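You operate a simulated robot arm through the tools that you are given. There is no shell and no other tool.

The job below is to be done with a simulated robot arm. You get a single attempt, and the scene is never put back.

JOB
Rub the bundle on the slab clean on its ribs, rinse it in the teal bowl and press it out.
Fine: it ends on the slab.

It is judged by the outcome, as a careful person would: the job done as asked, and still so three seconds after it is handed in. It fails if anything else is knocked over, pushed out of place, dropped, spilled or broken.

ROBOT AND FRAMES
A 7-joint arm with a fingered hand, fixed in place. Base frame: the origin is at the foot of the arm, x ahead of it, y to its left, z up; the work surface is at about z = 740. Units: mm, degrees, N and s.
With the tool pointing down near the work surface it reaches from about 320 to 820 mm from the base axis. Its first joint turns from -115.0 to 115.0 degrees. Payload 5 kg.
The tool frame sits at the grasp point between the pads (the TCP): z along the fingers, y along the line on which they close. The tips reach 32 mm beyond it. The gripper opens to 160 mm. The gripper's body begins 89 mm behind the TCP. The gripper is a hand of 4 fingers: y runs from the thumb to the fingers, the wrist lies at [0, 0, -267] in the tool frame.
Orientation is told as [roll, pitch, yaw] about the base's x, y, z axes, in that order, counted from this pose: with the fingers straight down and closing along the base's y, the tool's x points along the base's -x, its y along +y and its z along -z.

CONTROLS
- The arm moves only by the tool drive_tool. Its argument "motion" is a list of rows, each a list of 6 numbers: the shift along the tool's x, y, z in units of 40 mm (1.0 is 40 mm), then the turn, a rotation vector about the tool's x, y, z in units of 5 degrees (1.0 is 5 degrees). In form: [[tx, ty, tz, ax, ay, az], ...]. A call has 1 to 20 rows; each row shifts and turns the commanded pose from where the row before left it, along the tool's axes as they then stand. A call with a number of a shift or a turn outside -1 to 1 is refused whole. A row lasts 0.2 s, in which the tool goes at most 50 mm and 8.6 degrees; a call with a longer step from one row to the next is refused whole. A pose out of reach is approached as far as the arm can. The call stops where the force on the tool passes 90 N (or 10 N more than at its start, if that is more) or the arm is blocked; 0.2 s more then pass. In this call time passes only in rows, and 0.2 s behind the last. The reply holds the time, the measured pose of the TCP, the force on the tool along the base axes, the opening and the grip force, in the units named above and with some noise, with the torque about the TCP (base axes, N m) and any sound that the robot's microphone picked up.
- Cameras (640 x 400 px; columns grow to the right, rows downward): "scene" is fixed at [49.3, 649.9, 1344.4]; the picture's right is [-0.02, -1.00, 0.00], its down [-0.81, 0.02, -0.58] and it looks along [0.58, -0.01, -0.81] (base axes); focal length 231 px, centre (320, 200). "wrist" rides on the gripper at [80, -4, -114] in the tool frame; the picture's right is [0.05, 1.00, 0.00], its down [-0.82, 0.04, -0.58] and it looks along [-0.58, 0.03, 0.82] (tool axes); focal length 265 px, centre (320, 200). There is no depth. A picture from a camera that has moved, and an enlarged one, comes with that camera's place and axes in the base frame and with its lens.
- capture(camera): a new picture of that camera. No time passes.
- move_column(by): slides the trunk up (or, below 0, down) by that many mm; the arm rides with it, the base frame stays. It gives what a move gives, with no picture.
- move_fingers(finger1, finger2, finger3, thumb_bend): sets how far each is bent, from 0 (flat) to 100 (curled in); at 30 the hand is open as for a grip, at 70 the pads meet at the TCP. One left out holds its place. A second passes; each finger stops where it meets its share of the squeeze, and holds until it gets a number again. It is the only way to open and close the hand. It gives what a move gives, with no picture; readings hold the bend of each and the force on the fingers (four entries, about 0 where the hand has none), thumb and palm.
- enlarge(camera, box): a new picture of the part [left, top, right, bottom] of that camera's present view, enlarged. No time passes.
- job_done(): hands the job in; it is judged then, once.

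Nothing tells you positions but the pictures and the camera data. Unless the task says otherwise, let go and move clear before handing in.

The tools are called after "Emit:" by a JSON object that holds its "name" and its "arguments". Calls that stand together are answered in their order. drive_tool: Moves the arm, as the interface text tells. Its arguments: {"type":"object","properties":{"motion":{"type":"array","items":{"type":"array","items":{"type":"number"}}}},"required":["motion"]} The other tools are called the same way: move_column (by) slides the trunk up or down; move_fingers (finger1, finger2, finger3, thumb_bend) moves the fingers one by one; capture (camera) takes a picture; enlarge (camera, box) takes an enlarged picture of a part of a camera's view; job_done () hands the job in.

At the start:

```text
t: 0.0
tool_pos: [495.7, 387.1, 1040.9]
orientation: [0.0, 0.0, 0.0]
wrist_force: [0.1, 0.3, -0.6]
torque: [0.01, 0.0, -0.01]
width: 159.7
grasp_force: 0.1
shape: jaw
bend: [30.0, 30.0, 30.0, 30.0]
finger forces: [0.1, 0.0, 0.0, 0.0, 0.0, 0.1]
trunk travel left (down, up): [-850.0, 140.0]
```

scene: 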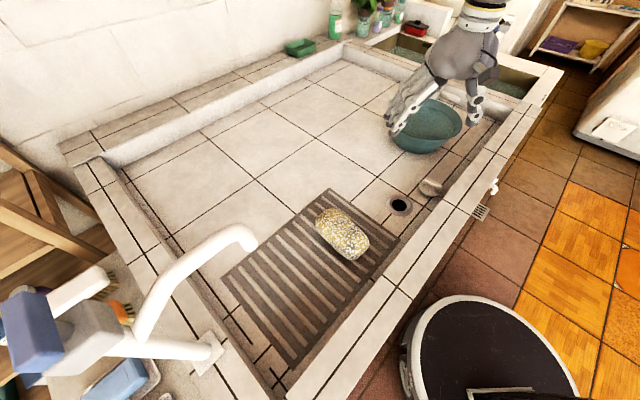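
wrist: 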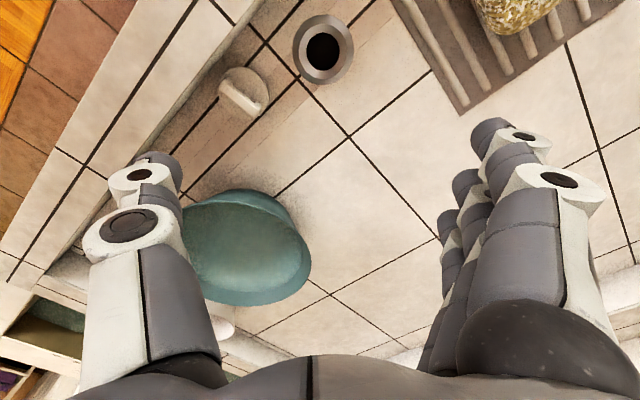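

I see a sink basin with a ribbed slab carrying a patterned cloth bundle, a teal bowl (with water perhaps) farther off under the hand, a drain and a plug. First I take closer looks to locate everything.

Emit:
{"name": "enlarge", "arguments": {"camera": "scene", "box": [200, 170, 420, 380]}}

Emit:
{"name": "enlarge", "arguments": {"camera": "scene", "box": [360, 60, 520, 220]}}

Emit:
{"name": "enlarge", "arguments": {"camera": "wrist", "box": [160, 0, 640, 320]}}

```text
1.90 times, centred on (310, 275) of scene
camera zoom: at [49.3, 649.9, 1344.4], right [-0.02, -1.0, 0.0], down [-0.81, 0.02, -0.58], along [0.58, -0.01, -0.81], focal length 440 px, centre (339, 57)
```

zoom: 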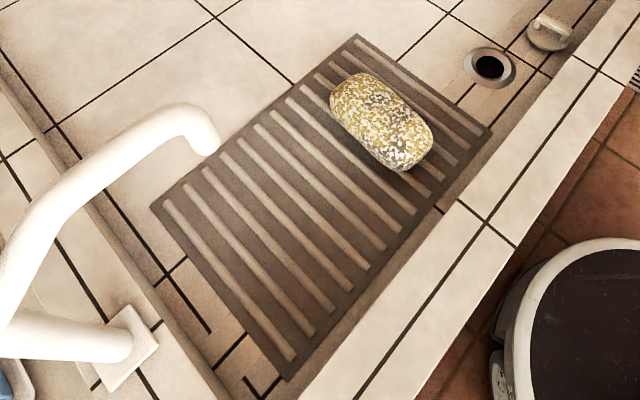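

```text
2.50 times, centred on (440, 140) of scene
camera zoom: at [49.3, 649.9, 1344.4], right [-0.02, -1.0, 0.0], down [-0.81, 0.02, -0.58], along [0.58, -0.01, -0.81], focal length 577 px, centre (20, 350)
```

zoom: 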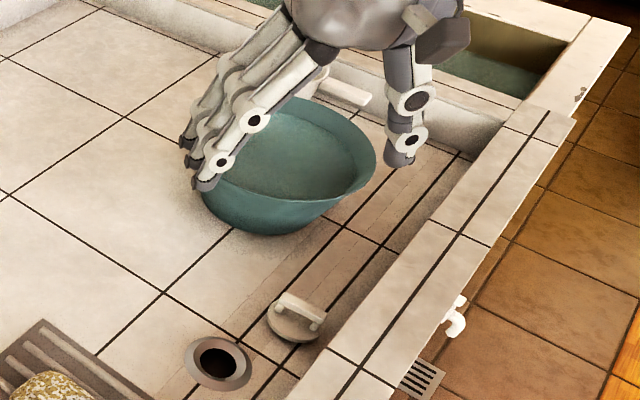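

```text
1.25 times, centred on (400, 160) of wrist
camera zoom: at [415.2, 382.2, 1155.6], right [-0.05, 1.0, 0.0], down [0.82, 0.04, 0.58], along [0.58, 0.03, -0.82], focal length 332 px, centre (220, 250)
```

zoom: 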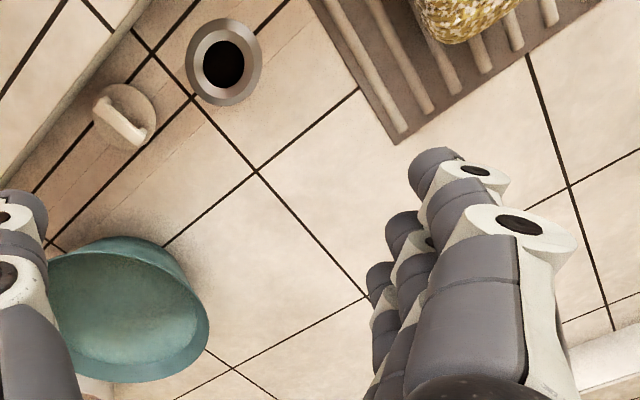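

The bundle seems to lie around (344, 584) on the slab, long axis parallel to the ribs (about 45° in the base frame), and the bowl is near (730, 265). I turn the hand 45° and move high above the bundle for a better look.

Emit:
{"name": "drive_tool", "arguments": {"motion": [[0, 0, 0, 0, 0, -1], [0, 0, 0, 0, 0, -1], [0, 0, 0, 0, 0, -1], [0, 0, 0, 0, 0, -1], [0, 0, 0, 0, 0, -1], [0, 0, 0, 0, 0, -1], [0, 0, 0, 0, 0, -1], [0, 0, 0, 0, 0, -1], [0, 0, 0, 0, 0, -1], [-0.114, 0.88, 0, 0, 0, 0], [-0.114, 0.88, 0, 0, 0, 0], [-0.114, 0.88, 0, 0, 0, 0], [-0.114, 0.88, 0, 0, 0, 0], [-0.114, 0.88, 0, 0, 0, 0], [-0.114, 0.88, 0, 0, 0, 0], [-0.114, 0.88, 0, 0, 0, 0]]}}

Emit:
{"name": "capture", "arguments": {"camera": "wrist"}}

Emit:
{"name": "capture", "arguments": {"camera": "scene"}}

```text
t: 3.4
tool_pos: [342.5, 585.1, 1045.0]
orientation: [-0.1, 0.0, 44.9]
wrist_force: [-0.2, 0.7, 0.3]
torque: [-0.03, -0.01, 0.02]
width: 159.8
grasp_force: 0.1
shape: jaw
bend: [30.0, 30.0, 30.0, 30.0]
finger forces: [0.0, 0.0, 0.0, 0.1, 0.0, 0.0]
trunk travel left (down, up): [-850.0, 140.0]
```

```text
taken
camera wrist: at [288.6, 524.9, 1157.5], right [-0.74, 0.67, 0.0], down [0.55, 0.61, 0.58], along [0.39, 0.43, -0.82], focal length 265 px, centre (320, 200)
```

wrist: 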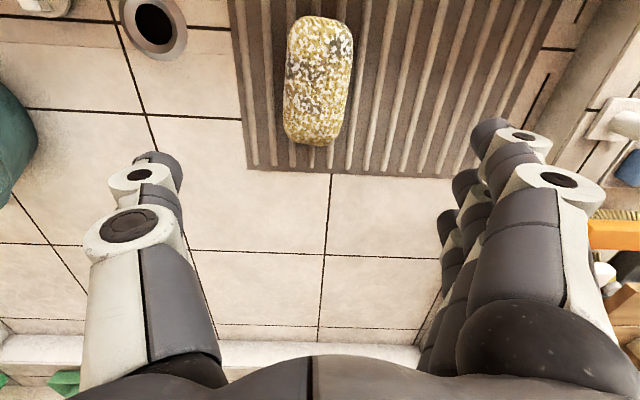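

```text
taken
```

scene: 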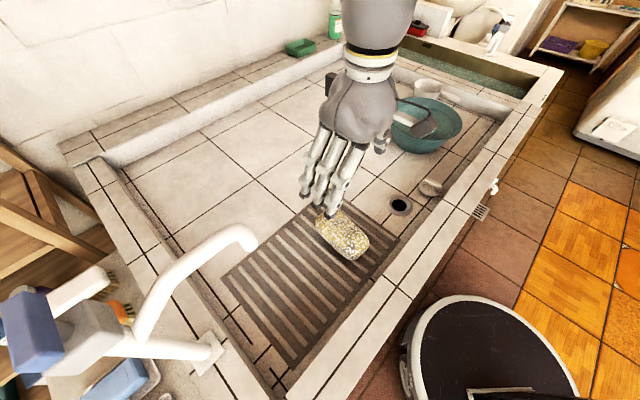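

The bundle's centre is around (343, 582), aligned with the ribs and about 85 × 155 mm. I lower the open hand partway and look again to gauge its height.

Emit:
{"name": "drive_tool", "arguments": {"motion": [[0, 0, 0.75, 0, 0, 0], [0, 0, 0.75, 0, 0, 0], [0, 0, 0.75, 0, 0, 0], [0, 0, 0.75, 0, 0, 0], [0, 0, 0.75, 0, 0, 0]]}}

Emit:
{"name": "capture", "arguments": {"camera": "wrist"}}

Emit:
{"name": "enlarge", "arguments": {"camera": "scene", "box": [240, 120, 440, 300]}}

Emit:
{"name": "enlarge", "arguments": {"camera": "scene", "box": [360, 40, 540, 220]}}

```text
t: 4.6
tool_pos: [343.4, 586.3, 892.4]
orientation: [0.0, 0.0, 45.0]
wrist_force: [0.2, 0.6, -0.3]
torque: [0.0, -0.01, -0.01]
width: 159.8
grasp_force: 0.0
shape: jaw
bend: [30.0, 30.0, 30.0, 30.0]
finger forces: [0.0, 0.0, 0.0, 0.1, 0.1, 0.0]
trunk travel left (down, up): [-850.0, 140.0]
```

```text
taken
camera wrist: at [288.8, 525.2, 1007.3], right [-0.74, 0.67, 0.0], down [0.55, 0.61, 0.58], along [0.39, 0.43, -0.82], focal length 265 px, centre (320, 200)
```

wrist: 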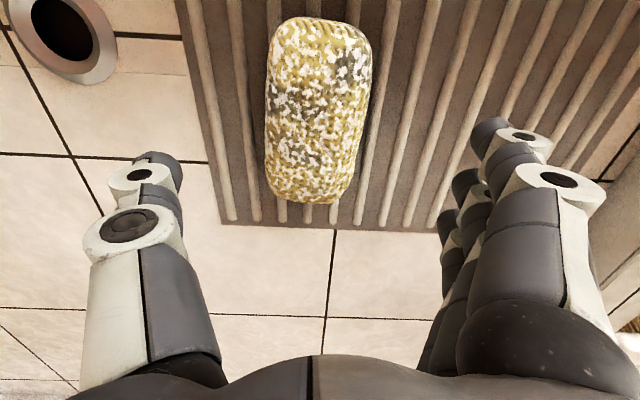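

```text
2.22 times, centred on (340, 210) of scene
camera zoom: at [49.3, 649.9, 1344.4], right [-0.02, -1.0, 0.0], down [-0.81, 0.02, -0.58], along [0.58, -0.01, -0.81], focal length 513 px, centre (276, 178)
```

zoom: 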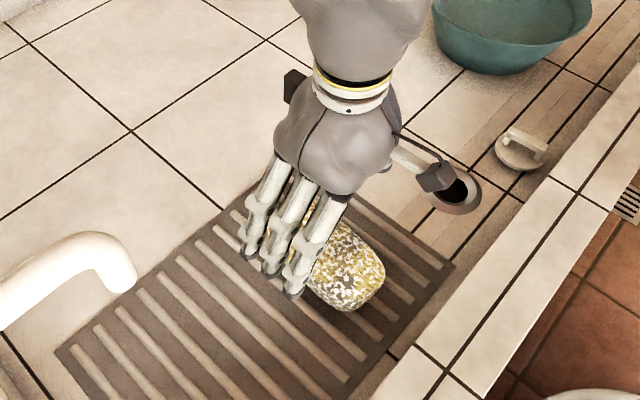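

```text
2.22 times, centred on (450, 130) of scene
camera zoom: at [49.3, 649.9, 1344.4], right [-0.02, -1.0, 0.0], down [-0.81, 0.02, -0.58], along [0.58, -0.01, -0.81], focal length 513 px, centre (31, 356)
```

zoom: 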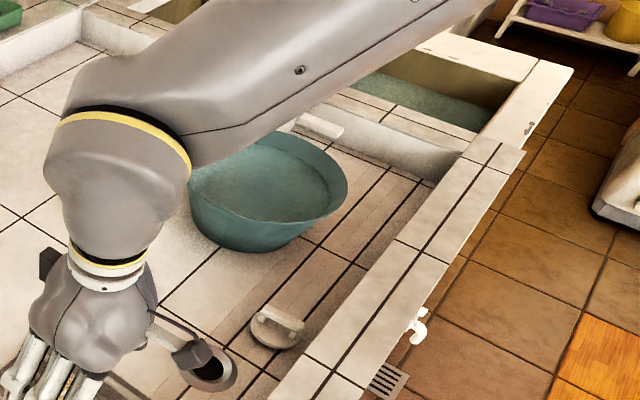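

The hand is centred over the bundle. I lower in smaller steps, watching the force, and look again.

Emit:
{"name": "drive_tool", "arguments": {"motion": [[0, 0, 0.45, 0, 0, 0], [0, 0, 0.45, 0, 0, 0], [0, 0, 0.45, 0, 0, 0], [0, 0, 0.4, 0, 0, 0]]}}

Emit:
{"name": "capture", "arguments": {"camera": "wrist"}}

Emit:
{"name": "enlarge", "arguments": {"camera": "scene", "box": [260, 150, 420, 290]}}

```text
t: 5.6
tool_pos: [342.6, 583.7, 823.2]
orientation: [0.0, 0.0, 45.1]
wrist_force: [-0.7, -0.2, -0.1]
torque: [0.03, -0.01, -0.02]
width: 159.9
grasp_force: 0.1
shape: jaw
bend: [30.0, 30.0, 30.0, 30.0]
finger forces: [0.0, 0.0, 0.0, 0.0, 0.1, 0.1]
trunk travel left (down, up): [-850.0, 140.0]
```

```text
taken
camera wrist: at [289.2, 523.6, 936.5], right [-0.74, 0.67, 0.0], down [0.55, 0.61, 0.58], along [0.39, 0.43, -0.82], focal length 265 px, centre (320, 200)
```

wrist: 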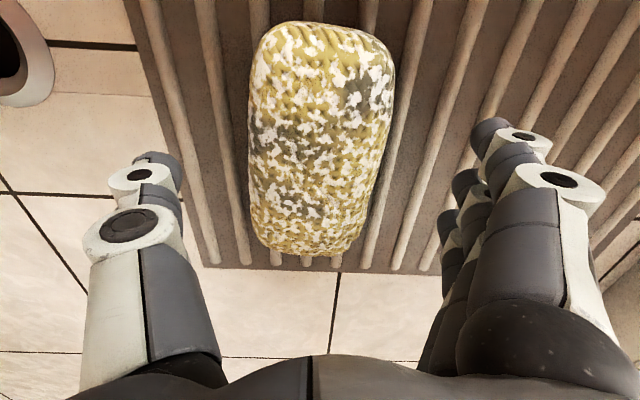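

```text
2.86 times, centred on (340, 220) of scene
camera zoom: at [49.3, 649.9, 1344.4], right [-0.02, -1.0, 0.0], down [-0.81, 0.02, -0.58], along [0.58, -0.01, -0.81], focal length 660 px, centre (263, 143)
```

zoom: 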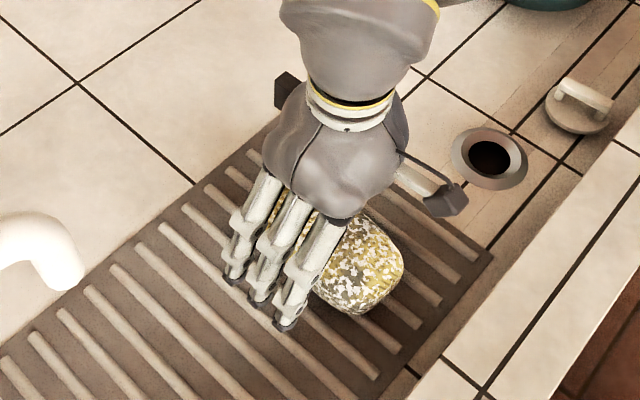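

The bundle is centred between thumb and fingers with room to spare. I pre-close the fingers a little (still wider than the bundle) to see where the tips go.

Emit:
{"name": "move_fingers", "arguments": {"finger1": 42, "finger2": 42, "finger3": 42, "thumb_bend": 42}}

Emit:
{"name": "capture", "arguments": {"camera": "wrist"}}

```text
t: 6.6
tool_pos: [343.6, 583.5, 823.3]
orientation: [0.0, 0.0, 45.0]
wrist_force: [0.4, -0.1, -0.4]
torque: [0.0, 0.0, 0.01]
width: 124.0
grasp_force: 0.0
shape: fingers
bend: [42.0, 42.0, 42.0, 42.0]
finger forces: [0.1, 0.0, 0.1, 0.0, 0.1, 0.0]
trunk travel left (down, up): [-850.0, 140.0]
```

```text
taken
camera wrist: at [289.0, 523.5, 936.6], right [-0.74, 0.67, 0.0], down [0.55, 0.61, 0.58], along [0.39, 0.43, -0.82], focal length 265 px, centre (320, 200)
```

wrist: 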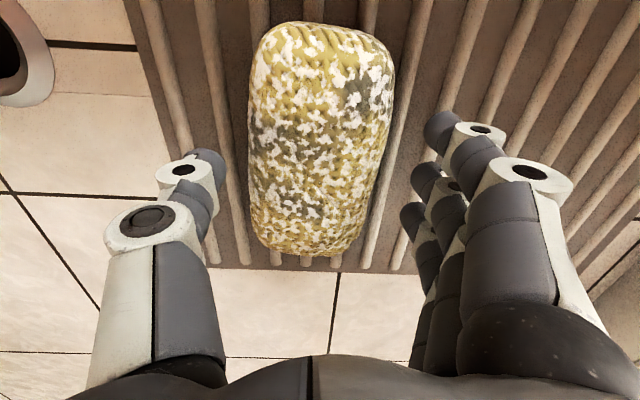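

Tips now sit about 15–20 mm below the TCP. I lower in modest steps, reading the force.

Emit:
{"name": "drive_tool", "arguments": {"motion": [[0, 0, 0.3, 0, 0, 0], [0, 0, 0.3, 0, 0, 0], [0, 0, 0.2, 0, 0, 0]]}}

Emit:
{"name": "capture", "arguments": {"camera": "wrist"}}

Emit:
{"name": "enlarge", "arguments": {"camera": "scene", "box": [290, 180, 400, 280]}}

```text
t: 7.4
tool_pos: [343.6, 584.9, 789.8]
orientation: [0.0, 0.0, 44.9]
wrist_force: [0.0, -0.4, -0.5]
torque: [0.0, 0.01, 0.0]
width: 124.4
grasp_force: 0.1
shape: fingers
bend: [42.0, 42.0, 42.0, 42.0]
finger forces: [0.0, 0.0, 0.1, 0.1, 0.1, 0.1]
trunk travel left (down, up): [-850.0, 140.0]
```

```text
taken
camera wrist: at [289.3, 523.9, 904.6], right [-0.74, 0.67, 0.0], down [0.55, 0.61, 0.58], along [0.39, 0.43, -0.82], focal length 265 px, centre (320, 200)
```

wrist: 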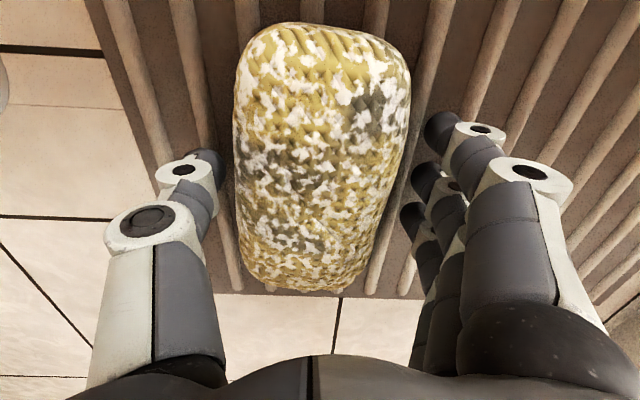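

```text
4.00 times, centred on (345, 230) of scene
camera zoom: at [49.3, 649.9, 1344.4], right [-0.02, -1.0, 0.0], down [-0.81, 0.02, -0.58], along [0.58, -0.01, -0.81], focal length 924 px, centre (220, 80)
```

zoom: 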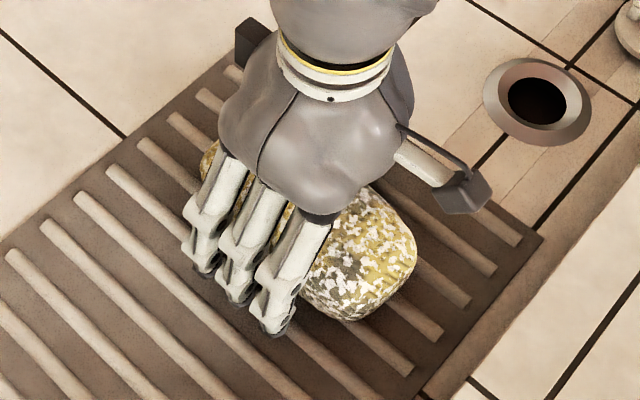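

No contact yet. I go lower in 5 mm steps toward the slab.

Emit:
{"name": "drive_tool", "arguments": {"motion": [[0, 0, 0.125, 0, 0, 0]]}}

Emit:
{"name": "drive_tool", "arguments": {"motion": [[0, 0, 0.125, 0, 0, 0]]}}

Emit:
{"name": "capture", "arguments": {"camera": "wrist"}}

```text
t: 7.8
tool_pos: [343.3, 584.2, 784.8]
orientation: [0.0, 0.1, 45.0]
wrist_force: [-0.4, -0.2, 1.1]
torque: [-0.03, -0.06, -0.01]
width: 124.3
grasp_force: 0.6
shape: fingers
bend: [42.0, 42.0, 42.0, 42.0]
finger forces: [0.1, 0.0, 0.0, 0.1, 0.6, 0.1]
trunk travel left (down, up): [-850.0, 140.0]
```

```text
t: 8.2
tool_pos: [342.8, 584.6, 781.3]
orientation: [0.0, -0.2, 45.0]
wrist_force: [-3.0, -0.3, 14.7]
torque: [-0.77, -0.68, -0.19]
width: 125.5
grasp_force: 7.5
shape: fingers
bend: [42.0, 42.0, 42.0, 42.0]
finger forces: [0.0, 0.1, 0.1, 0.0, 15.0, 0.1]
trunk travel left (down, up): [-850.0, 140.0]
```

```text
taken
camera wrist: at [288.5, 524.5, 895.7], right [-0.74, 0.67, 0.0], down [0.55, 0.6, 0.58], along [0.39, 0.43, -0.81], focal length 265 px, centre (320, 200)
```

wrist: 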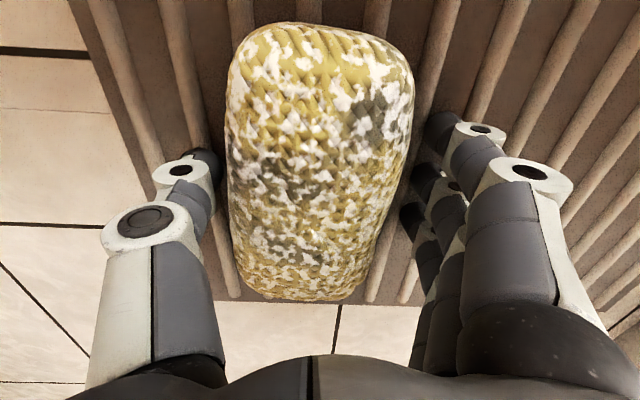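

The thumb tip touched a rib at TCP z ≈ 785 (light 15 N), so the rib tops are near z ≈ 762. I lift to about 798 so the tips stay clear of the ribs while the bundle protrudes below them, then close gently.

Emit:
{"name": "drive_tool", "arguments": {"motion": [[0, 0, -0.25, 0, 0, 0], [0, 0, -0.2, 0, 0, 0]]}}

Emit:
{"name": "move_fingers", "arguments": {"finger1": 50, "finger2": 50, "finger3": 50, "thumb_bend": 50}}

Emit:
{"name": "capture", "arguments": {"camera": "wrist"}}

```text
t: 8.8
tool_pos: [344.5, 585.0, 796.0]
orientation: [0.0, 0.1, 45.0]
wrist_force: [-0.6, 0.1, 0.3]
torque: [0.0, 0.02, -0.02]
width: 123.9
grasp_force: 0.1
shape: fingers
bend: [42.0, 42.0, 42.0, 42.0]
finger forces: [0.0, 0.1, 0.0, 0.0, 0.0, 0.0]
trunk travel left (down, up): [-850.0, 140.0]
```

```text
t: 9.8
tool_pos: [344.3, 584.0, 796.2]
orientation: [-0.2, 0.0, 45.1]
wrist_force: [1.0, -0.2, -1.7]
torque: [-0.04, -0.01, 0.0]
width: 94.0
grasp_force: 0.9
shape: fingers
bend: [50.0, 50.0, 50.0, 49.0]
finger forces: [0.2, 0.2, 0.2, 0.0, 1.2, 0.1]
trunk travel left (down, up): [-850.0, 140.0]
```

```text
taken
camera wrist: at [290.4, 524.6, 911.0], right [-0.74, 0.67, 0.0], down [0.55, 0.61, 0.58], along [0.39, 0.43, -0.82], focal length 265 px, centre (320, 200)
```

wrist: 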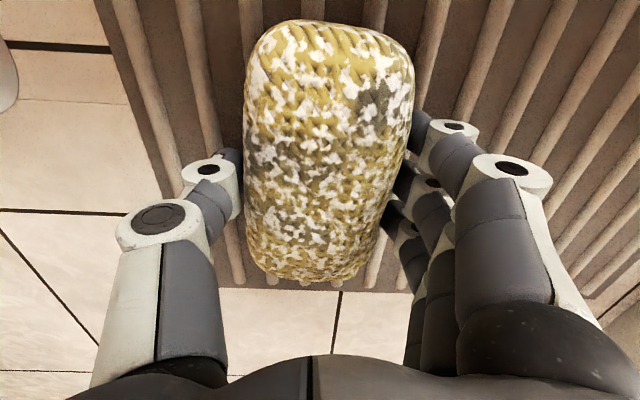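

Fingers have just met the bundle at ~94 mm. I close further for a firmer hold.

Emit:
{"name": "move_fingers", "arguments": {"finger1": 56, "finger2": 56, "finger3": 56, "thumb_bend": 56}}

Emit:
{"name": "capture", "arguments": {"camera": "wrist"}}

```text
t: 10.8
tool_pos: [345.1, 584.7, 796.2]
orientation: [0.1, 0.0, 45.0]
wrist_force: [-0.3, 0.3, 1.2]
torque: [0.02, -0.03, 0.02]
width: 91.1
grasp_force: 12.8
shape: fingers
bend: [52.0, 52.0, 52.0, 52.0]
finger forces: [4.3, 4.3, 4.2, 0.0, 12.3, 0.0]
trunk travel left (down, up): [-850.0, 140.0]
```

```text
taken
camera wrist: at [290.3, 524.6, 911.0], right [-0.74, 0.67, 0.0], down [0.55, 0.61, 0.58], along [0.39, 0.43, -0.82], focal length 265 px, centre (320, 200)
```

wrist: 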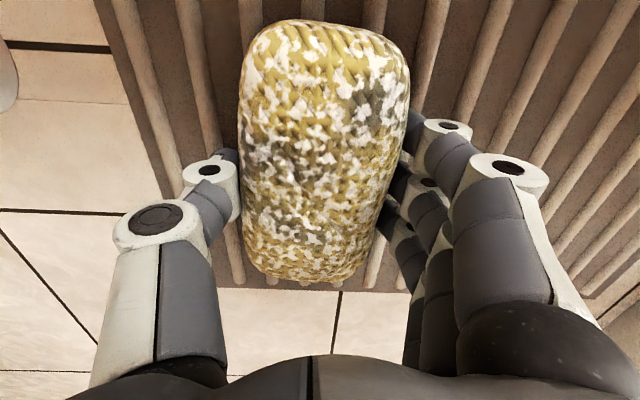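

The bundle is held with ~13 N. Now I press it down a few mm and check the force before rubbing across the ribs.

Emit:
{"name": "drive_tool", "arguments": {"motion": [[0, 0, 0.1, 0, 0, 0]]}}

Emit:
{"name": "drive_tool", "arguments": {"motion": [[0, 0, 0.1, 0, 0, 0]]}}

```text
t: 11.2
tool_pos: [344.4, 584.4, 795.8]
orientation: [0.0, -0.2, 45.0]
wrist_force: [-3.4, -0.8, 16.2]
torque: [-0.21, -0.05, -0.04]
width: 90.5
grasp_force: 13.0
shape: fingers
bend: [52.0, 52.0, 52.0, 52.0]
finger forces: [4.6, 4.5, 4.2, 0.0, 13.5, 0.0]
trunk travel left (down, up): [-850.0, 140.0]
```

```text
t: 11.6
tool_pos: [344.4, 585.0, 790.5]
orientation: [0.1, -0.2, 45.0]
wrist_force: [0.5, 1.0, 15.9]
torque: [-0.12, -0.09, -0.05]
width: 90.4
grasp_force: 12.9
shape: fingers
bend: [52.0, 53.0, 53.0, 53.0]
finger forces: [4.4, 4.3, 3.8, 0.0, 13.1, 0.1]
trunk travel left (down, up): [-850.0, 140.0]
```

Pressing gives about 16 N downward, with the fingers just slipping to that limit. I try a first short stroke across the ribs.

Emit:
{"name": "drive_tool", "arguments": {"motion": [[0, 0.4, 0, 0, 0, 0], [0, 0.4, 0, 0, 0, 0], [0, 0.4, 0, 0, 0, 0]]}}

Emit:
{"name": "drive_tool", "arguments": {"motion": [[0, -0.4, 0, 0, 0, 0], [0, -0.4, 0, 0, 0, 0], [0, -0.4, 0, 0, 0, 0], [0, -0.4, 0, 0, 0, 0]]}}

Emit:
{"name": "capture", "arguments": {"camera": "wrist"}}

Emit:
{"name": "capture", "arguments": {"camera": "scene"}}

```text
t: 12.4
tool_pos: [309.7, 617.3, 788.4]
orientation: [0.0, 0.0, 44.9]
wrist_force: [1.8, -2.1, 8.1]
torque: [-0.27, -0.29, 0.08]
width: 90.4
grasp_force: 12.3
shape: fingers
bend: [53.0, 53.0, 53.0, 52.0]
finger forces: [3.3, 3.5, 3.5, 0.0, 13.8, 0.0]
trunk travel left (down, up): [-850.0, 140.0]
```

```text
t: 13.4
tool_pos: [355.7, 571.5, 789.5]
orientation: [0.1, -0.1, 45.0]
wrist_force: [-0.6, -0.2, 6.0]
torque: [-0.15, -0.05, -0.06]
width: 90.0
grasp_force: 12.7
shape: fingers
bend: [52.0, 52.0, 52.0, 53.0]
finger forces: [4.3, 4.5, 4.2, 0.1, 12.6, 0.0]
trunk travel left (down, up): [-850.0, 140.0]
```

```text
taken
camera wrist: at [300.7, 511.3, 903.5], right [-0.74, 0.67, 0.0], down [0.55, 0.61, 0.58], along [0.39, 0.43, -0.82], focal length 265 px, centre (320, 200)
```

wrist: 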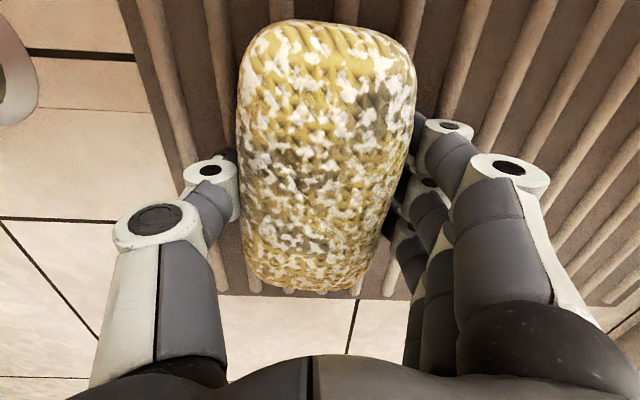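

```text
taken
```

scene: 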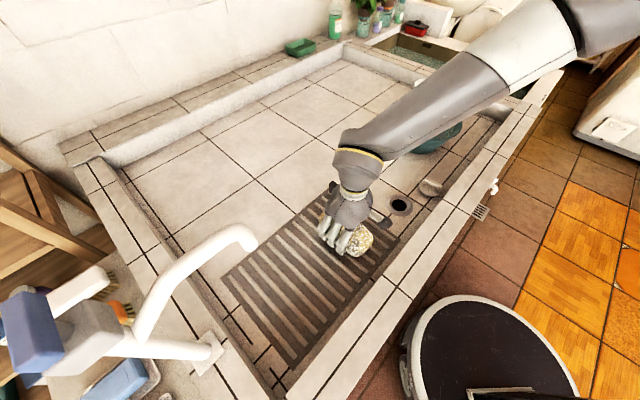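

The bundle follows the hand across the ribs, but the downward load fell to ~6–8 N. I check whether a firmer squeeze is available before continuing.

Emit:
{"name": "move_fingers", "arguments": {"finger1": 60, "finger2": 60, "finger3": 60, "thumb_bend": 60}}

```text
t: 14.4
tool_pos: [354.0, 572.4, 787.8]
orientation: [0.0, 0.2, 45.0]
wrist_force: [0.5, -1.0, 3.9]
torque: [-0.12, -0.07, -0.04]
width: 89.5
grasp_force: 21.6
shape: fingers
bend: [53.0, 53.0, 53.0, 54.0]
finger forces: [7.0, 7.1, 6.8, 0.1, 21.2, 0.0]
trunk travel left (down, up): [-850.0, 140.0]
```

The squeeze scales with the commanded bend (21.6 N at 60). I regrip slightly higher on the bundle so its underside, not the fingertips, takes the pressing.

Emit:
{"name": "move_fingers", "arguments": {"finger1": 46, "finger2": 46, "finger3": 46, "thumb_bend": 46}}

Emit:
{"name": "drive_tool", "arguments": {"motion": [[0, 0, -0.35, 0, 0, 0]]}}

Emit:
{"name": "move_fingers", "arguments": {"finger1": 62, "finger2": 62, "finger3": 62, "thumb_bend": 62}}

Emit:
{"name": "drive_tool", "arguments": {"motion": [[0, 0, 0.1, 0, 0, 0]]}}

```text
t: 15.4
tool_pos: [353.6, 573.5, 788.4]
orientation: [0.0, 0.0, 45.0]
wrist_force: [-0.1, 0.5, -0.4]
torque: [0.0, 0.01, 0.03]
width: 106.4
grasp_force: 0.1
shape: fingers
bend: [46.0, 46.0, 46.0, 46.0]
finger forces: [0.0, 0.1, 0.0, 0.1, 0.0, 0.0]
trunk travel left (down, up): [-850.0, 140.0]
```

```text
t: 15.8
tool_pos: [354.7, 572.0, 802.6]
orientation: [-0.1, 0.0, 45.0]
wrist_force: [-1.1, -0.9, 0.3]
torque: [0.03, -0.02, -0.01]
width: 106.4
grasp_force: 0.0
shape: fingers
bend: [46.0, 46.0, 46.0, 46.0]
finger forces: [0.1, 0.1, 0.0, 0.0, 0.0, 0.1]
trunk travel left (down, up): [-850.0, 140.0]
```

```text
t: 16.8
tool_pos: [353.5, 571.4, 802.4]
orientation: [0.0, 0.1, 45.0]
wrist_force: [-1.0, -0.1, 0.1]
torque: [0.02, 0.0, -0.03]
width: 88.8
grasp_force: 21.5
shape: fingers
bend: [53.0, 52.0, 53.0, 55.0]
finger forces: [7.5, 7.5, 7.1, 0.1, 21.7, 0.0]
trunk travel left (down, up): [-850.0, 140.0]
```

```text
t: 17.2
tool_pos: [353.2, 572.0, 801.8]
orientation: [0.1, -0.3, 44.9]
wrist_force: [-0.8, -0.8, 20.1]
torque: [-0.46, -0.34, -0.07]
width: 89.1
grasp_force: 23.7
shape: fingers
bend: [53.0, 53.0, 53.0, 56.0]
finger forces: [7.6, 7.4, 7.4, 0.0, 25.5, 0.0]
trunk travel left (down, up): [-850.0, 140.0]
```

Now 20 N downward with the bundle firmly held. I do a longer stroke across several ribs and back.

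Emit:
{"name": "drive_tool", "arguments": {"motion": [[0, 0.4, 0, 0, 0, 0], [0, 0.4, 0, 0, 0, 0], [0, 0.4, 0, 0, 0, 0], [0, 0.4, 0, 0, 0, 0], [0, 0.4, 0, 0, 0, 0]]}}

Emit:
{"name": "drive_tool", "arguments": {"motion": [[0, -0.4, 0, 0, 0, 0], [0, -0.4, 0, 0, 0, 0], [0, -0.4, 0, 0, 0, 0], [0, -0.4, 0, 0, 0, 0], [0, -0.4, 0, 0, 0, 0]]}}

Emit:
{"name": "capture", "arguments": {"camera": "wrist"}}

```text
t: 18.4
tool_pos: [297.5, 625.4, 799.7]
orientation: [0.2, -0.1, 45.0]
wrist_force: [7.6, -8.8, 27.2]
torque: [-1.02, -1.02, 0.06]
width: 89.1
grasp_force: 24.0
shape: fingers
bend: [56.0, 55.0, 56.0, 55.0]
finger forces: [5.0, 5.1, 5.6, 0.1, 32.0, 0.0]
trunk travel left (down, up): [-850.0, 140.0]
```

```text
t: 19.6
tool_pos: [356.7, 571.0, 799.2]
orientation: [-0.1, 0.0, 44.8]
wrist_force: [-4.1, 3.2, 23.4]
torque: [-0.08, -0.06, -0.12]
width: 89.2
grasp_force: 25.9
shape: fingers
bend: [52.0, 52.0, 52.0, 57.0]
finger forces: [9.0, 8.9, 9.0, 0.0, 24.8, 0.1]
trunk travel left (down, up): [-850.0, 140.0]
```

```text
taken
camera wrist: at [302.6, 510.7, 913.3], right [-0.74, 0.67, 0.0], down [0.55, 0.6, 0.58], along [0.39, 0.43, -0.82], focal length 265 px, centre (320, 200)
```

wrist: 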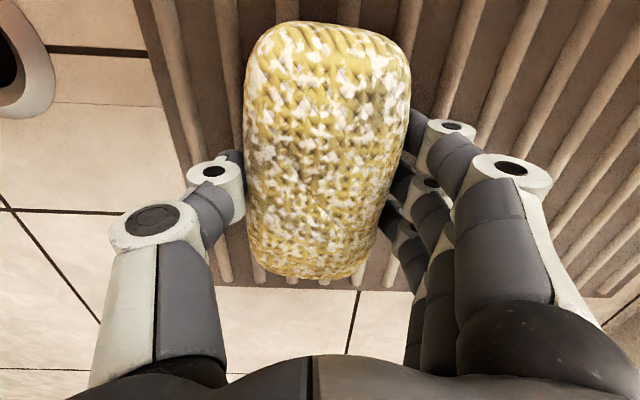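

The bundle is visibly getting cleaner (the grey patches are fading) with ~25 N of pressing. I continue with more strokes.

Emit:
{"name": "drive_tool", "arguments": {"motion": [[0, 0.4, 0, 0, 0, 0], [0, 0.4, 0, 0, 0, 0], [0, 0.4, 0, 0, 0, 0], [0, 0.4, 0, 0, 0, 0], [0, 0.4, 0, 0, 0, 0], [0, -0.4, 0, 0, 0, 0], [0, -0.4, 0, 0, 0, 0], [0, -0.4, 0, 0, 0, 0], [0, -0.4, 0, 0, 0, 0], [0, -0.4, 0, 0, 0, 0], [0, 0.4, 0, 0, 0, 0], [0, 0.4, 0, 0, 0, 0], [0, 0.4, 0, 0, 0, 0], [0, 0.4, 0, 0, 0, 0], [0, 0.4, 0, 0, 0, 0], [0, -0.4, 0, 0, 0, 0], [0, -0.4, 0, 0, 0, 0], [0, -0.4, 0, 0, 0, 0], [0, -0.4, 0, 0, 0, 0], [0, -0.4, 0, 0, 0, 0]]}}

Emit:
{"name": "capture", "arguments": {"camera": "wrist"}}

```text
t: 23.8
tool_pos: [337.4, 586.3, 803.9]
orientation: [1.2, -0.3, 45.6]
wrist_force: [-43.4, 53.1, 32.4]
torque: [2.71, 2.56, -0.35]
width: 88.4
grasp_force: 34.8
shape: fingers
bend: [44.0, 43.0, 42.0, 62.0]
finger forces: [22.3, 23.2, 24.2, 0.0, 0.4, 0.0]
trunk travel left (down, up): [-850.0, 140.0]
```

```text
taken
camera wrist: at [285.5, 522.9, 918.7], right [-0.75, 0.66, 0.02], down [0.55, 0.6, 0.58], along [0.37, 0.45, -0.81], focal length 265 px, centre (320, 200)
```

wrist: 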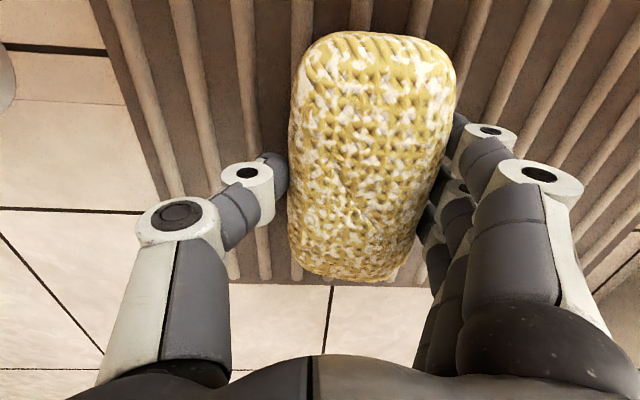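

The last return stroke hung up on a rib with ~68 N sideways. I ease upward to free it before going on.

Emit:
{"name": "drive_tool", "arguments": {"motion": [[0, 0, -0.1, 0, 0, 0]]}}

Emit:
{"name": "capture", "arguments": {"camera": "wrist"}}

Emit:
{"name": "enlarge", "arguments": {"camera": "scene", "box": [290, 180, 400, 280]}}

```text
t: 24.2
tool_pos: [338.0, 584.5, 807.6]
orientation: [1.0, -0.2, 45.6]
wrist_force: [-43.8, 50.9, 31.5]
torque: [2.76, 2.52, -0.33]
width: 88.5
grasp_force: 34.2
shape: fingers
bend: [44.0, 43.0, 42.0, 62.0]
finger forces: [21.8, 22.5, 23.7, 0.0, 0.2, 0.0]
trunk travel left (down, up): [-850.0, 140.0]
```

```text
taken
camera wrist: at [286.0, 522.1, 921.1], right [-0.75, 0.66, 0.02], down [0.55, 0.6, 0.58], along [0.37, 0.45, -0.81], focal length 265 px, centre (320, 200)
```

wrist: 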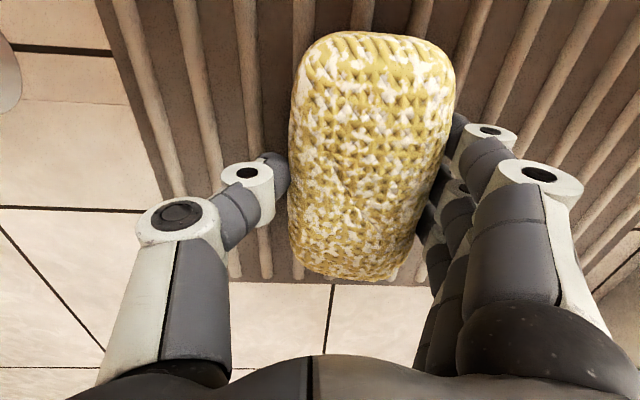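

```text
4.00 times, centred on (345, 230) of scene
camera zoom: at [49.3, 649.9, 1344.4], right [-0.02, -1.0, 0.0], down [-0.81, 0.02, -0.58], along [0.58, -0.01, -0.81], focal length 924 px, centre (220, 80)
```

zoom: 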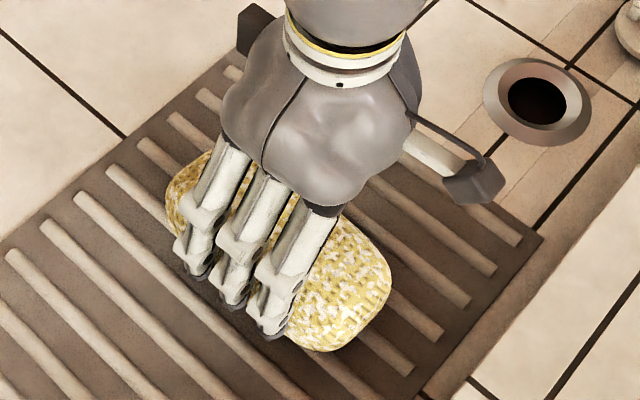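

The bundle is wedged against a rib. I relax the sideways push first, then lift.

Emit:
{"name": "drive_tool", "arguments": {"motion": [[0, 0.25, 0, 0, 0, 0], [0, 0.25, 0, 0, 0, 0]]}}

Emit:
{"name": "capture", "arguments": {"camera": "wrist"}}

```text
t: 24.8
tool_pos: [332.2, 588.7, 803.3]
orientation: [0.5, 0.0, 45.2]
wrist_force: [-29.5, 30.9, 23.6]
torque: [1.46, 1.42, 0.02]
width: 86.6
grasp_force: 28.4
shape: fingers
bend: [45.0, 45.0, 44.0, 61.0]
finger forces: [15.9, 16.6, 17.7, 0.1, 7.6, 0.1]
trunk travel left (down, up): [-850.0, 140.0]
```

```text
taken
camera wrist: at [278.8, 529.7, 918.2], right [-0.75, 0.67, 0.01], down [0.55, 0.61, 0.58], along [0.38, 0.43, -0.82], focal length 265 px, centre (320, 200)
```

wrist: 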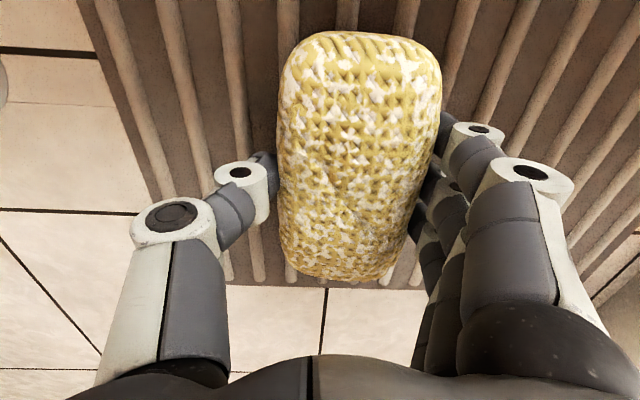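

Emit:
{"name": "drive_tool", "arguments": {"motion": [[0, 0.2, 0, 0, 0, 0], [0, 0.2, 0, 0, 0, 0]]}}

Emit:
{"name": "drive_tool", "arguments": {"motion": [[0, 0, -0.1, 0, 0, 0]]}}

Emit:
{"name": "capture", "arguments": {"camera": "wrist"}}

```text
t: 25.4
tool_pos: [324.7, 597.7, 802.6]
orientation: [0.1, 0.1, 45.1]
wrist_force: [-20.0, 14.0, 23.4]
torque: [0.54, 0.56, 0.24]
width: 86.5
grasp_force: 28.0
shape: fingers
bend: [48.0, 48.0, 48.0, 60.0]
finger forces: [12.3, 13.2, 14.1, 0.0, 16.4, 0.0]
trunk travel left (down, up): [-850.0, 140.0]
```

```text
t: 25.8
tool_pos: [325.4, 598.9, 806.9]
orientation: [0.1, 0.2, 45.0]
wrist_force: [-21.9, 13.2, 8.3]
torque: [0.79, 0.94, 0.39]
width: 86.6
grasp_force: 24.8
shape: fingers
bend: [49.0, 49.0, 48.0, 59.0]
finger forces: [11.6, 12.5, 13.6, 0.0, 12.2, 0.0]
trunk travel left (down, up): [-850.0, 140.0]
```

```text
taken
camera wrist: at [271.7, 538.4, 920.0], right [-0.74, 0.67, 0.0], down [0.55, 0.61, 0.58], along [0.38, 0.43, -0.82], focal length 265 px, centre (320, 200)
```

wrist: 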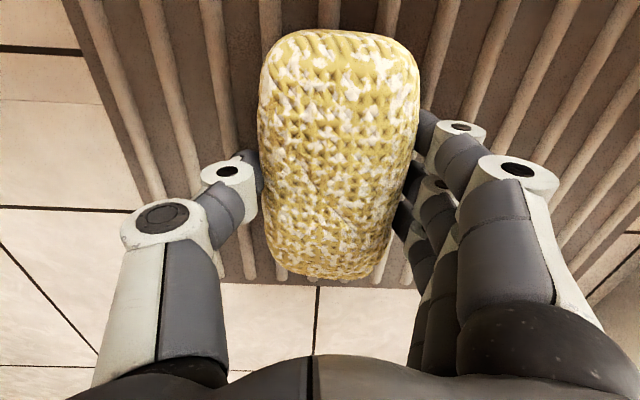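

Grey dirt is nearly gone; only whitish flecks remain. I release and regrip centred to continue with cleaner strokes.

Emit:
{"name": "move_fingers", "arguments": {"finger1": 46, "finger2": 46, "finger3": 46, "thumb_bend": 46}}

Emit:
{"name": "capture", "arguments": {"camera": "wrist"}}

Emit:
{"name": "enlarge", "arguments": {"camera": "scene", "box": [290, 180, 400, 280]}}

```text
t: 26.8
tool_pos: [329.6, 597.5, 806.0]
orientation: [0.0, 0.0, 44.9]
wrist_force: [-5.2, 1.7, 1.5]
torque: [0.12, 0.21, 0.1]
width: 110.0
grasp_force: 2.3
shape: fingers
bend: [44.0, 44.0, 44.0, 46.0]
finger forces: [1.4, 1.7, 2.3, 0.0, 0.0, 0.0]
trunk travel left (down, up): [-850.0, 140.0]
```

```text
taken
camera wrist: at [275.5, 537.9, 920.5], right [-0.74, 0.67, 0.0], down [0.55, 0.61, 0.58], along [0.39, 0.43, -0.82], focal length 265 px, centre (320, 200)
```

wrist: 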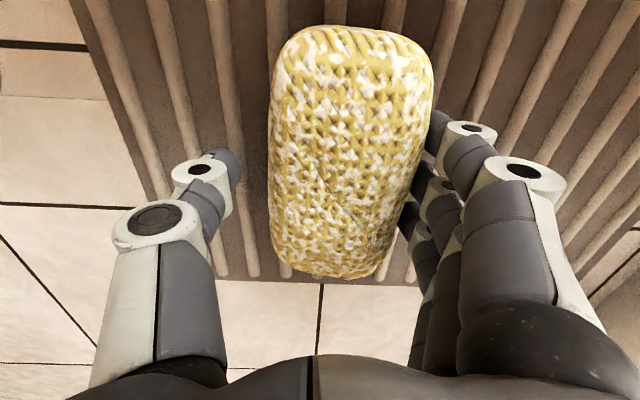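

```text
4.00 times, centred on (345, 230) of scene
camera zoom: at [49.3, 649.9, 1344.4], right [-0.02, -1.0, 0.0], down [-0.81, 0.02, -0.58], along [0.58, -0.01, -0.81], focal length 924 px, centre (220, 80)
```

zoom: 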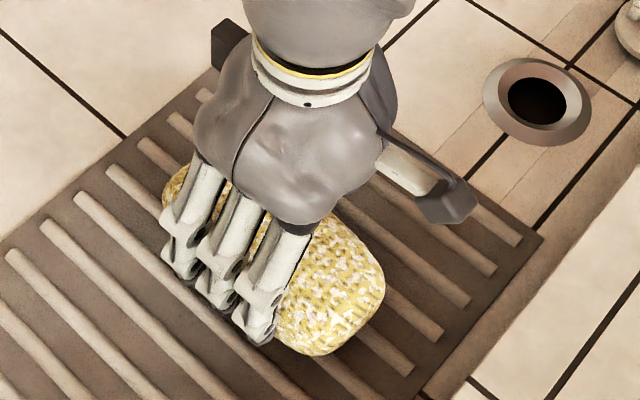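

I shift the hand ~12 mm to centre on the bundle and close again.

Emit:
{"name": "drive_tool", "arguments": {"motion": [[0, 0.3, 0, 0, 0, 0]]}}

Emit:
{"name": "move_fingers", "arguments": {"finger1": 61, "finger2": 61, "finger3": 61, "thumb_bend": 61}}

Emit:
{"name": "drive_tool", "arguments": {"motion": [[0, 0, 0.075, 0, 0, 0]]}}

```text
t: 27.2
tool_pos: [321.9, 604.6, 806.8]
orientation: [-0.1, 0.0, 44.9]
wrist_force: [0.7, 0.3, -0.5]
torque: [-0.01, 0.0, 0.01]
width: 107.4
grasp_force: 0.0
shape: fingers
bend: [46.0, 46.0, 46.0, 46.0]
finger forces: [0.0, 0.1, 0.1, 0.0, 0.0, 0.0]
trunk travel left (down, up): [-850.0, 140.0]
```

```text
t: 28.2
tool_pos: [319.7, 608.2, 807.3]
orientation: [0.1, -0.1, 45.0]
wrist_force: [-6.8, 4.6, 1.4]
torque: [-0.27, -0.47, -0.01]
width: 87.2
grasp_force: 19.5
shape: fingers
bend: [52.0, 51.0, 52.0, 56.0]
finger forces: [6.9, 6.7, 6.2, 0.0, 18.5, 0.0]
trunk travel left (down, up): [-850.0, 140.0]
```

```text
t: 28.6
tool_pos: [323.3, 605.5, 805.5]
orientation: [-0.1, -0.2, 44.9]
wrist_force: [2.1, -2.3, 11.5]
torque: [-0.49, -0.51, -0.01]
width: 87.6
grasp_force: 20.4
shape: fingers
bend: [53.0, 52.0, 52.0, 56.0]
finger forces: [6.0, 6.0, 5.5, 0.1, 23.1, 0.1]
trunk travel left (down, up): [-850.0, 140.0]
```

Pressing with ~12 N. I continue with strokes, checking the load each time.

Emit:
{"name": "drive_tool", "arguments": {"motion": [[0, -0.4, 0, 0, 0, 0], [0, -0.4, 0, 0, 0, 0], [0, -0.4, 0, 0, 0, 0], [0, 0.4, 0, 0, 0, 0], [0, 0.4, 0, 0, 0, 0], [0, 0.4, 0, 0, 0, 0], [0, 0.4, 0, 0, 0, 0], [0, 0.4, 0, 0, 0, 0]]}}

Emit:
{"name": "drive_tool", "arguments": {"motion": [[0, -0.4, 0, 0, 0, 0], [0, -0.4, 0, 0, 0, 0], [0, -0.4, 0, 0, 0, 0], [0, -0.4, 0, 0, 0, 0], [0, -0.4, 0, 0, 0, 0]]}}

Emit:
{"name": "capture", "arguments": {"camera": "wrist"}}

```text
t: 30.4
tool_pos: [299.7, 628.3, 804.9]
orientation: [0.0, -0.1, 44.9]
wrist_force: [2.2, -0.5, 9.6]
torque: [-0.35, -0.47, 0.03]
width: 87.3
grasp_force: 20.1
shape: fingers
bend: [53.0, 53.0, 53.0, 56.0]
finger forces: [5.9, 6.2, 6.2, 0.0, 22.3, 0.1]
trunk travel left (down, up): [-850.0, 140.0]
```

```text
t: 31.6
tool_pos: [339.9, 584.8, 812.5]
orientation: [1.1, -0.4, 45.5]
wrist_force: [-42.4, 47.1, 35.6]
torque: [2.88, 2.7, -0.28]
width: 90.7
grasp_force: 34.1
shape: fingers
bend: [43.0, 42.0, 43.0, 61.0]
finger forces: [21.9, 22.1, 24.4, 0.0, 0.1, 0.0]
trunk travel left (down, up): [-850.0, 140.0]
```

```text
taken
camera wrist: at [287.4, 522.1, 925.5], right [-0.75, 0.66, 0.02], down [0.55, 0.6, 0.58], along [0.38, 0.45, -0.81], focal length 265 px, centre (320, 200)
```

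wrist: 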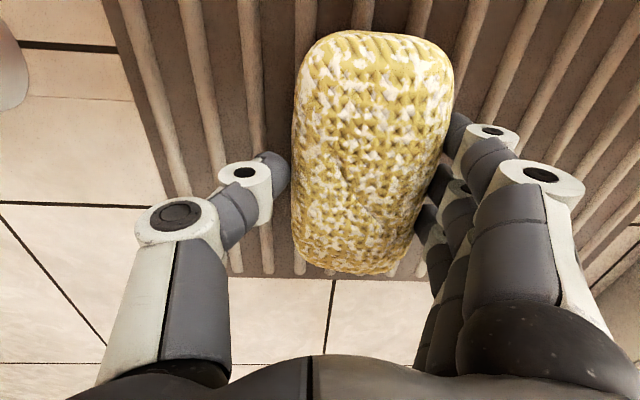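

It hung again at the same place, only on the thumb-ward strokes. I relax the sideways force, and look closely at the bundle's state.

Emit:
{"name": "drive_tool", "arguments": {"motion": [[0, 0.4, 0, 0, 0, 0], [0, 0.4, 0, 0, 0, 0], [0, 0.3, 0, 0, 0, 0]]}}

Emit:
{"name": "enlarge", "arguments": {"camera": "wrist", "box": [220, 10, 480, 300]}}

Emit:
{"name": "enlarge", "arguments": {"camera": "scene", "box": [290, 190, 390, 290]}}

```text
t: 32.4
tool_pos: [322.3, 602.5, 807.2]
orientation: [-0.1, 0.0, 44.9]
wrist_force: [-17.4, 3.6, 24.9]
torque: [0.28, 0.41, 0.29]
width: 86.4
grasp_force: 24.7
shape: fingers
bend: [50.0, 49.0, 50.0, 58.0]
finger forces: [9.9, 10.3, 12.0, 0.0, 17.5, 0.0]
trunk travel left (down, up): [-850.0, 140.0]
```

```text
1.38 times, centred on (350, 155) of wrist
camera zoom: at [269.2, 542.4, 920.9], right [-0.74, 0.67, 0.0], down [0.55, 0.61, 0.58], along [0.39, 0.43, -0.82], focal length 366 px, centre (279, 262)
```

zoom: 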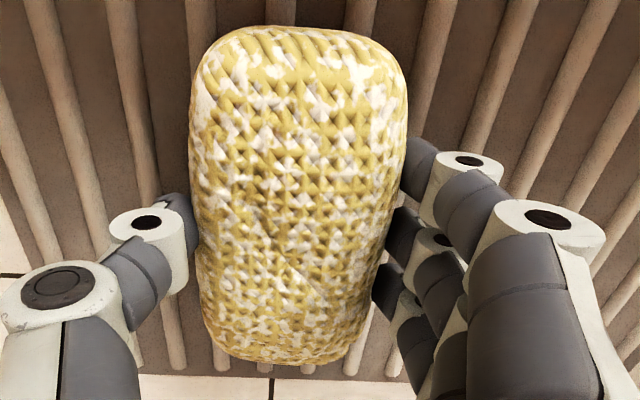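

```text
4.00 times, centred on (340, 240) of scene
camera zoom: at [49.3, 649.9, 1344.4], right [-0.02, -1.0, 0.0], down [-0.81, 0.02, -0.58], along [0.58, -0.01, -0.81], focal length 924 px, centre (240, 40)
```

zoom: 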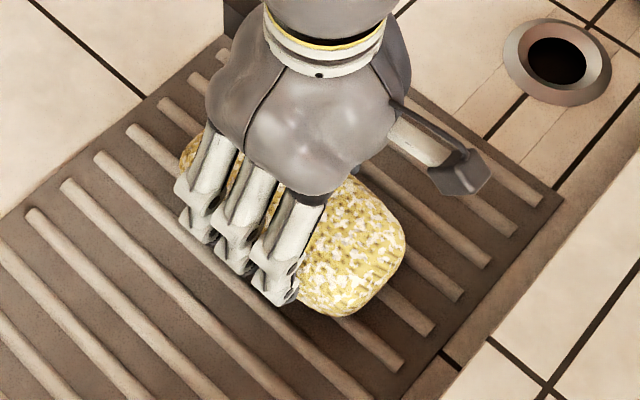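

No grey dirt remains visible; the white flecks look like suds or weave. To be thorough I'll add several one-way pressed strokes (finger-ward), lifting slightly for each return so it does not catch. First a lift to check it is held.

Emit:
{"name": "drive_tool", "arguments": {"motion": [[0, 0, -0.25, 0, 0, 0], [0, 0, -0.35, 0, 0, 0]]}}

Emit:
{"name": "capture", "arguments": {"camera": "wrist"}}

Emit:
{"name": "enlarge", "arguments": {"camera": "scene", "box": [290, 190, 390, 290]}}

```text
t: 33.0
tool_pos: [325.3, 601.8, 827.2]
orientation: [-0.3, 0.1, 45.1]
wrist_force: [-0.4, -0.7, -1.0]
torque: [-0.03, -0.02, -0.02]
width: 86.1
grasp_force: 19.3
shape: fingers
bend: [53.0, 52.0, 52.0, 56.0]
finger forces: [6.2, 6.4, 6.3, 0.0, 19.1, 0.1]
trunk travel left (down, up): [-850.0, 140.0]
```

```text
taken
camera wrist: at [270.3, 542.1, 942.2], right [-0.74, 0.67, 0.0], down [0.55, 0.61, 0.58], along [0.39, 0.43, -0.82], focal length 265 px, centre (320, 200)
```

wrist: 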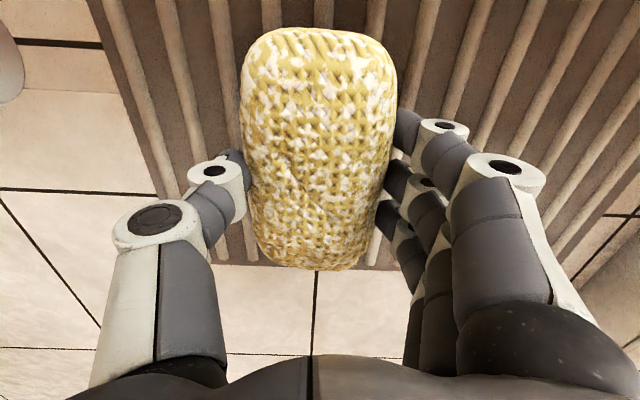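

```text
4.00 times, centred on (340, 240) of scene
camera zoom: at [49.3, 649.9, 1344.4], right [-0.02, -1.0, 0.0], down [-0.81, 0.02, -0.58], along [0.58, -0.01, -0.81], focal length 924 px, centre (240, 40)
```

zoom: 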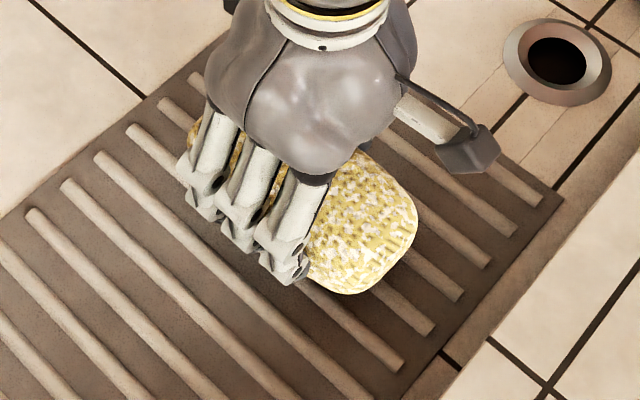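

The bundle is securely held in the air. Now: shift back, lower to press, and stroke finger-ward.

Emit:
{"name": "drive_tool", "arguments": {"motion": [[0, -0.5, 0, 0, 0, 0], [0, -0.5, 0, 0, 0, 0], [0, 0, 0.3, 0, 0, 0], [0, 0, 0.3, 0, 0, 0]]}}

Emit:
{"name": "drive_tool", "arguments": {"motion": [[0, 0.4, 0, 0, 0, 0], [0, 0.4, 0, 0, 0, 0], [0, 0.4, 0, 0, 0, 0], [0, 0.4, 0, 0, 0, 0], [0, 0.4, 0, 0, 0, 0]]}}

```text
t: 34.0
tool_pos: [352.9, 577.3, 808.3]
orientation: [0.1, -0.3, 45.0]
wrist_force: [-5.5, -2.3, 22.5]
torque: [-0.47, -0.51, 0.03]
width: 86.1
grasp_force: 22.9
shape: fingers
bend: [53.0, 52.0, 52.0, 56.0]
finger forces: [6.9, 7.3, 8.9, 0.0, 22.7, 0.1]
trunk travel left (down, up): [-850.0, 140.0]
```

```text
t: 35.2
tool_pos: [297.3, 632.4, 804.0]
orientation: [0.0, -0.1, 45.0]
wrist_force: [6.5, -5.1, 18.9]
torque: [-0.85, -1.04, -0.04]
width: 87.3
grasp_force: 21.1
shape: fingers
bend: [55.0, 54.0, 54.0, 55.0]
finger forces: [4.5, 4.8, 5.1, 0.0, 26.7, 0.0]
trunk travel left (down, up): [-850.0, 140.0]
```

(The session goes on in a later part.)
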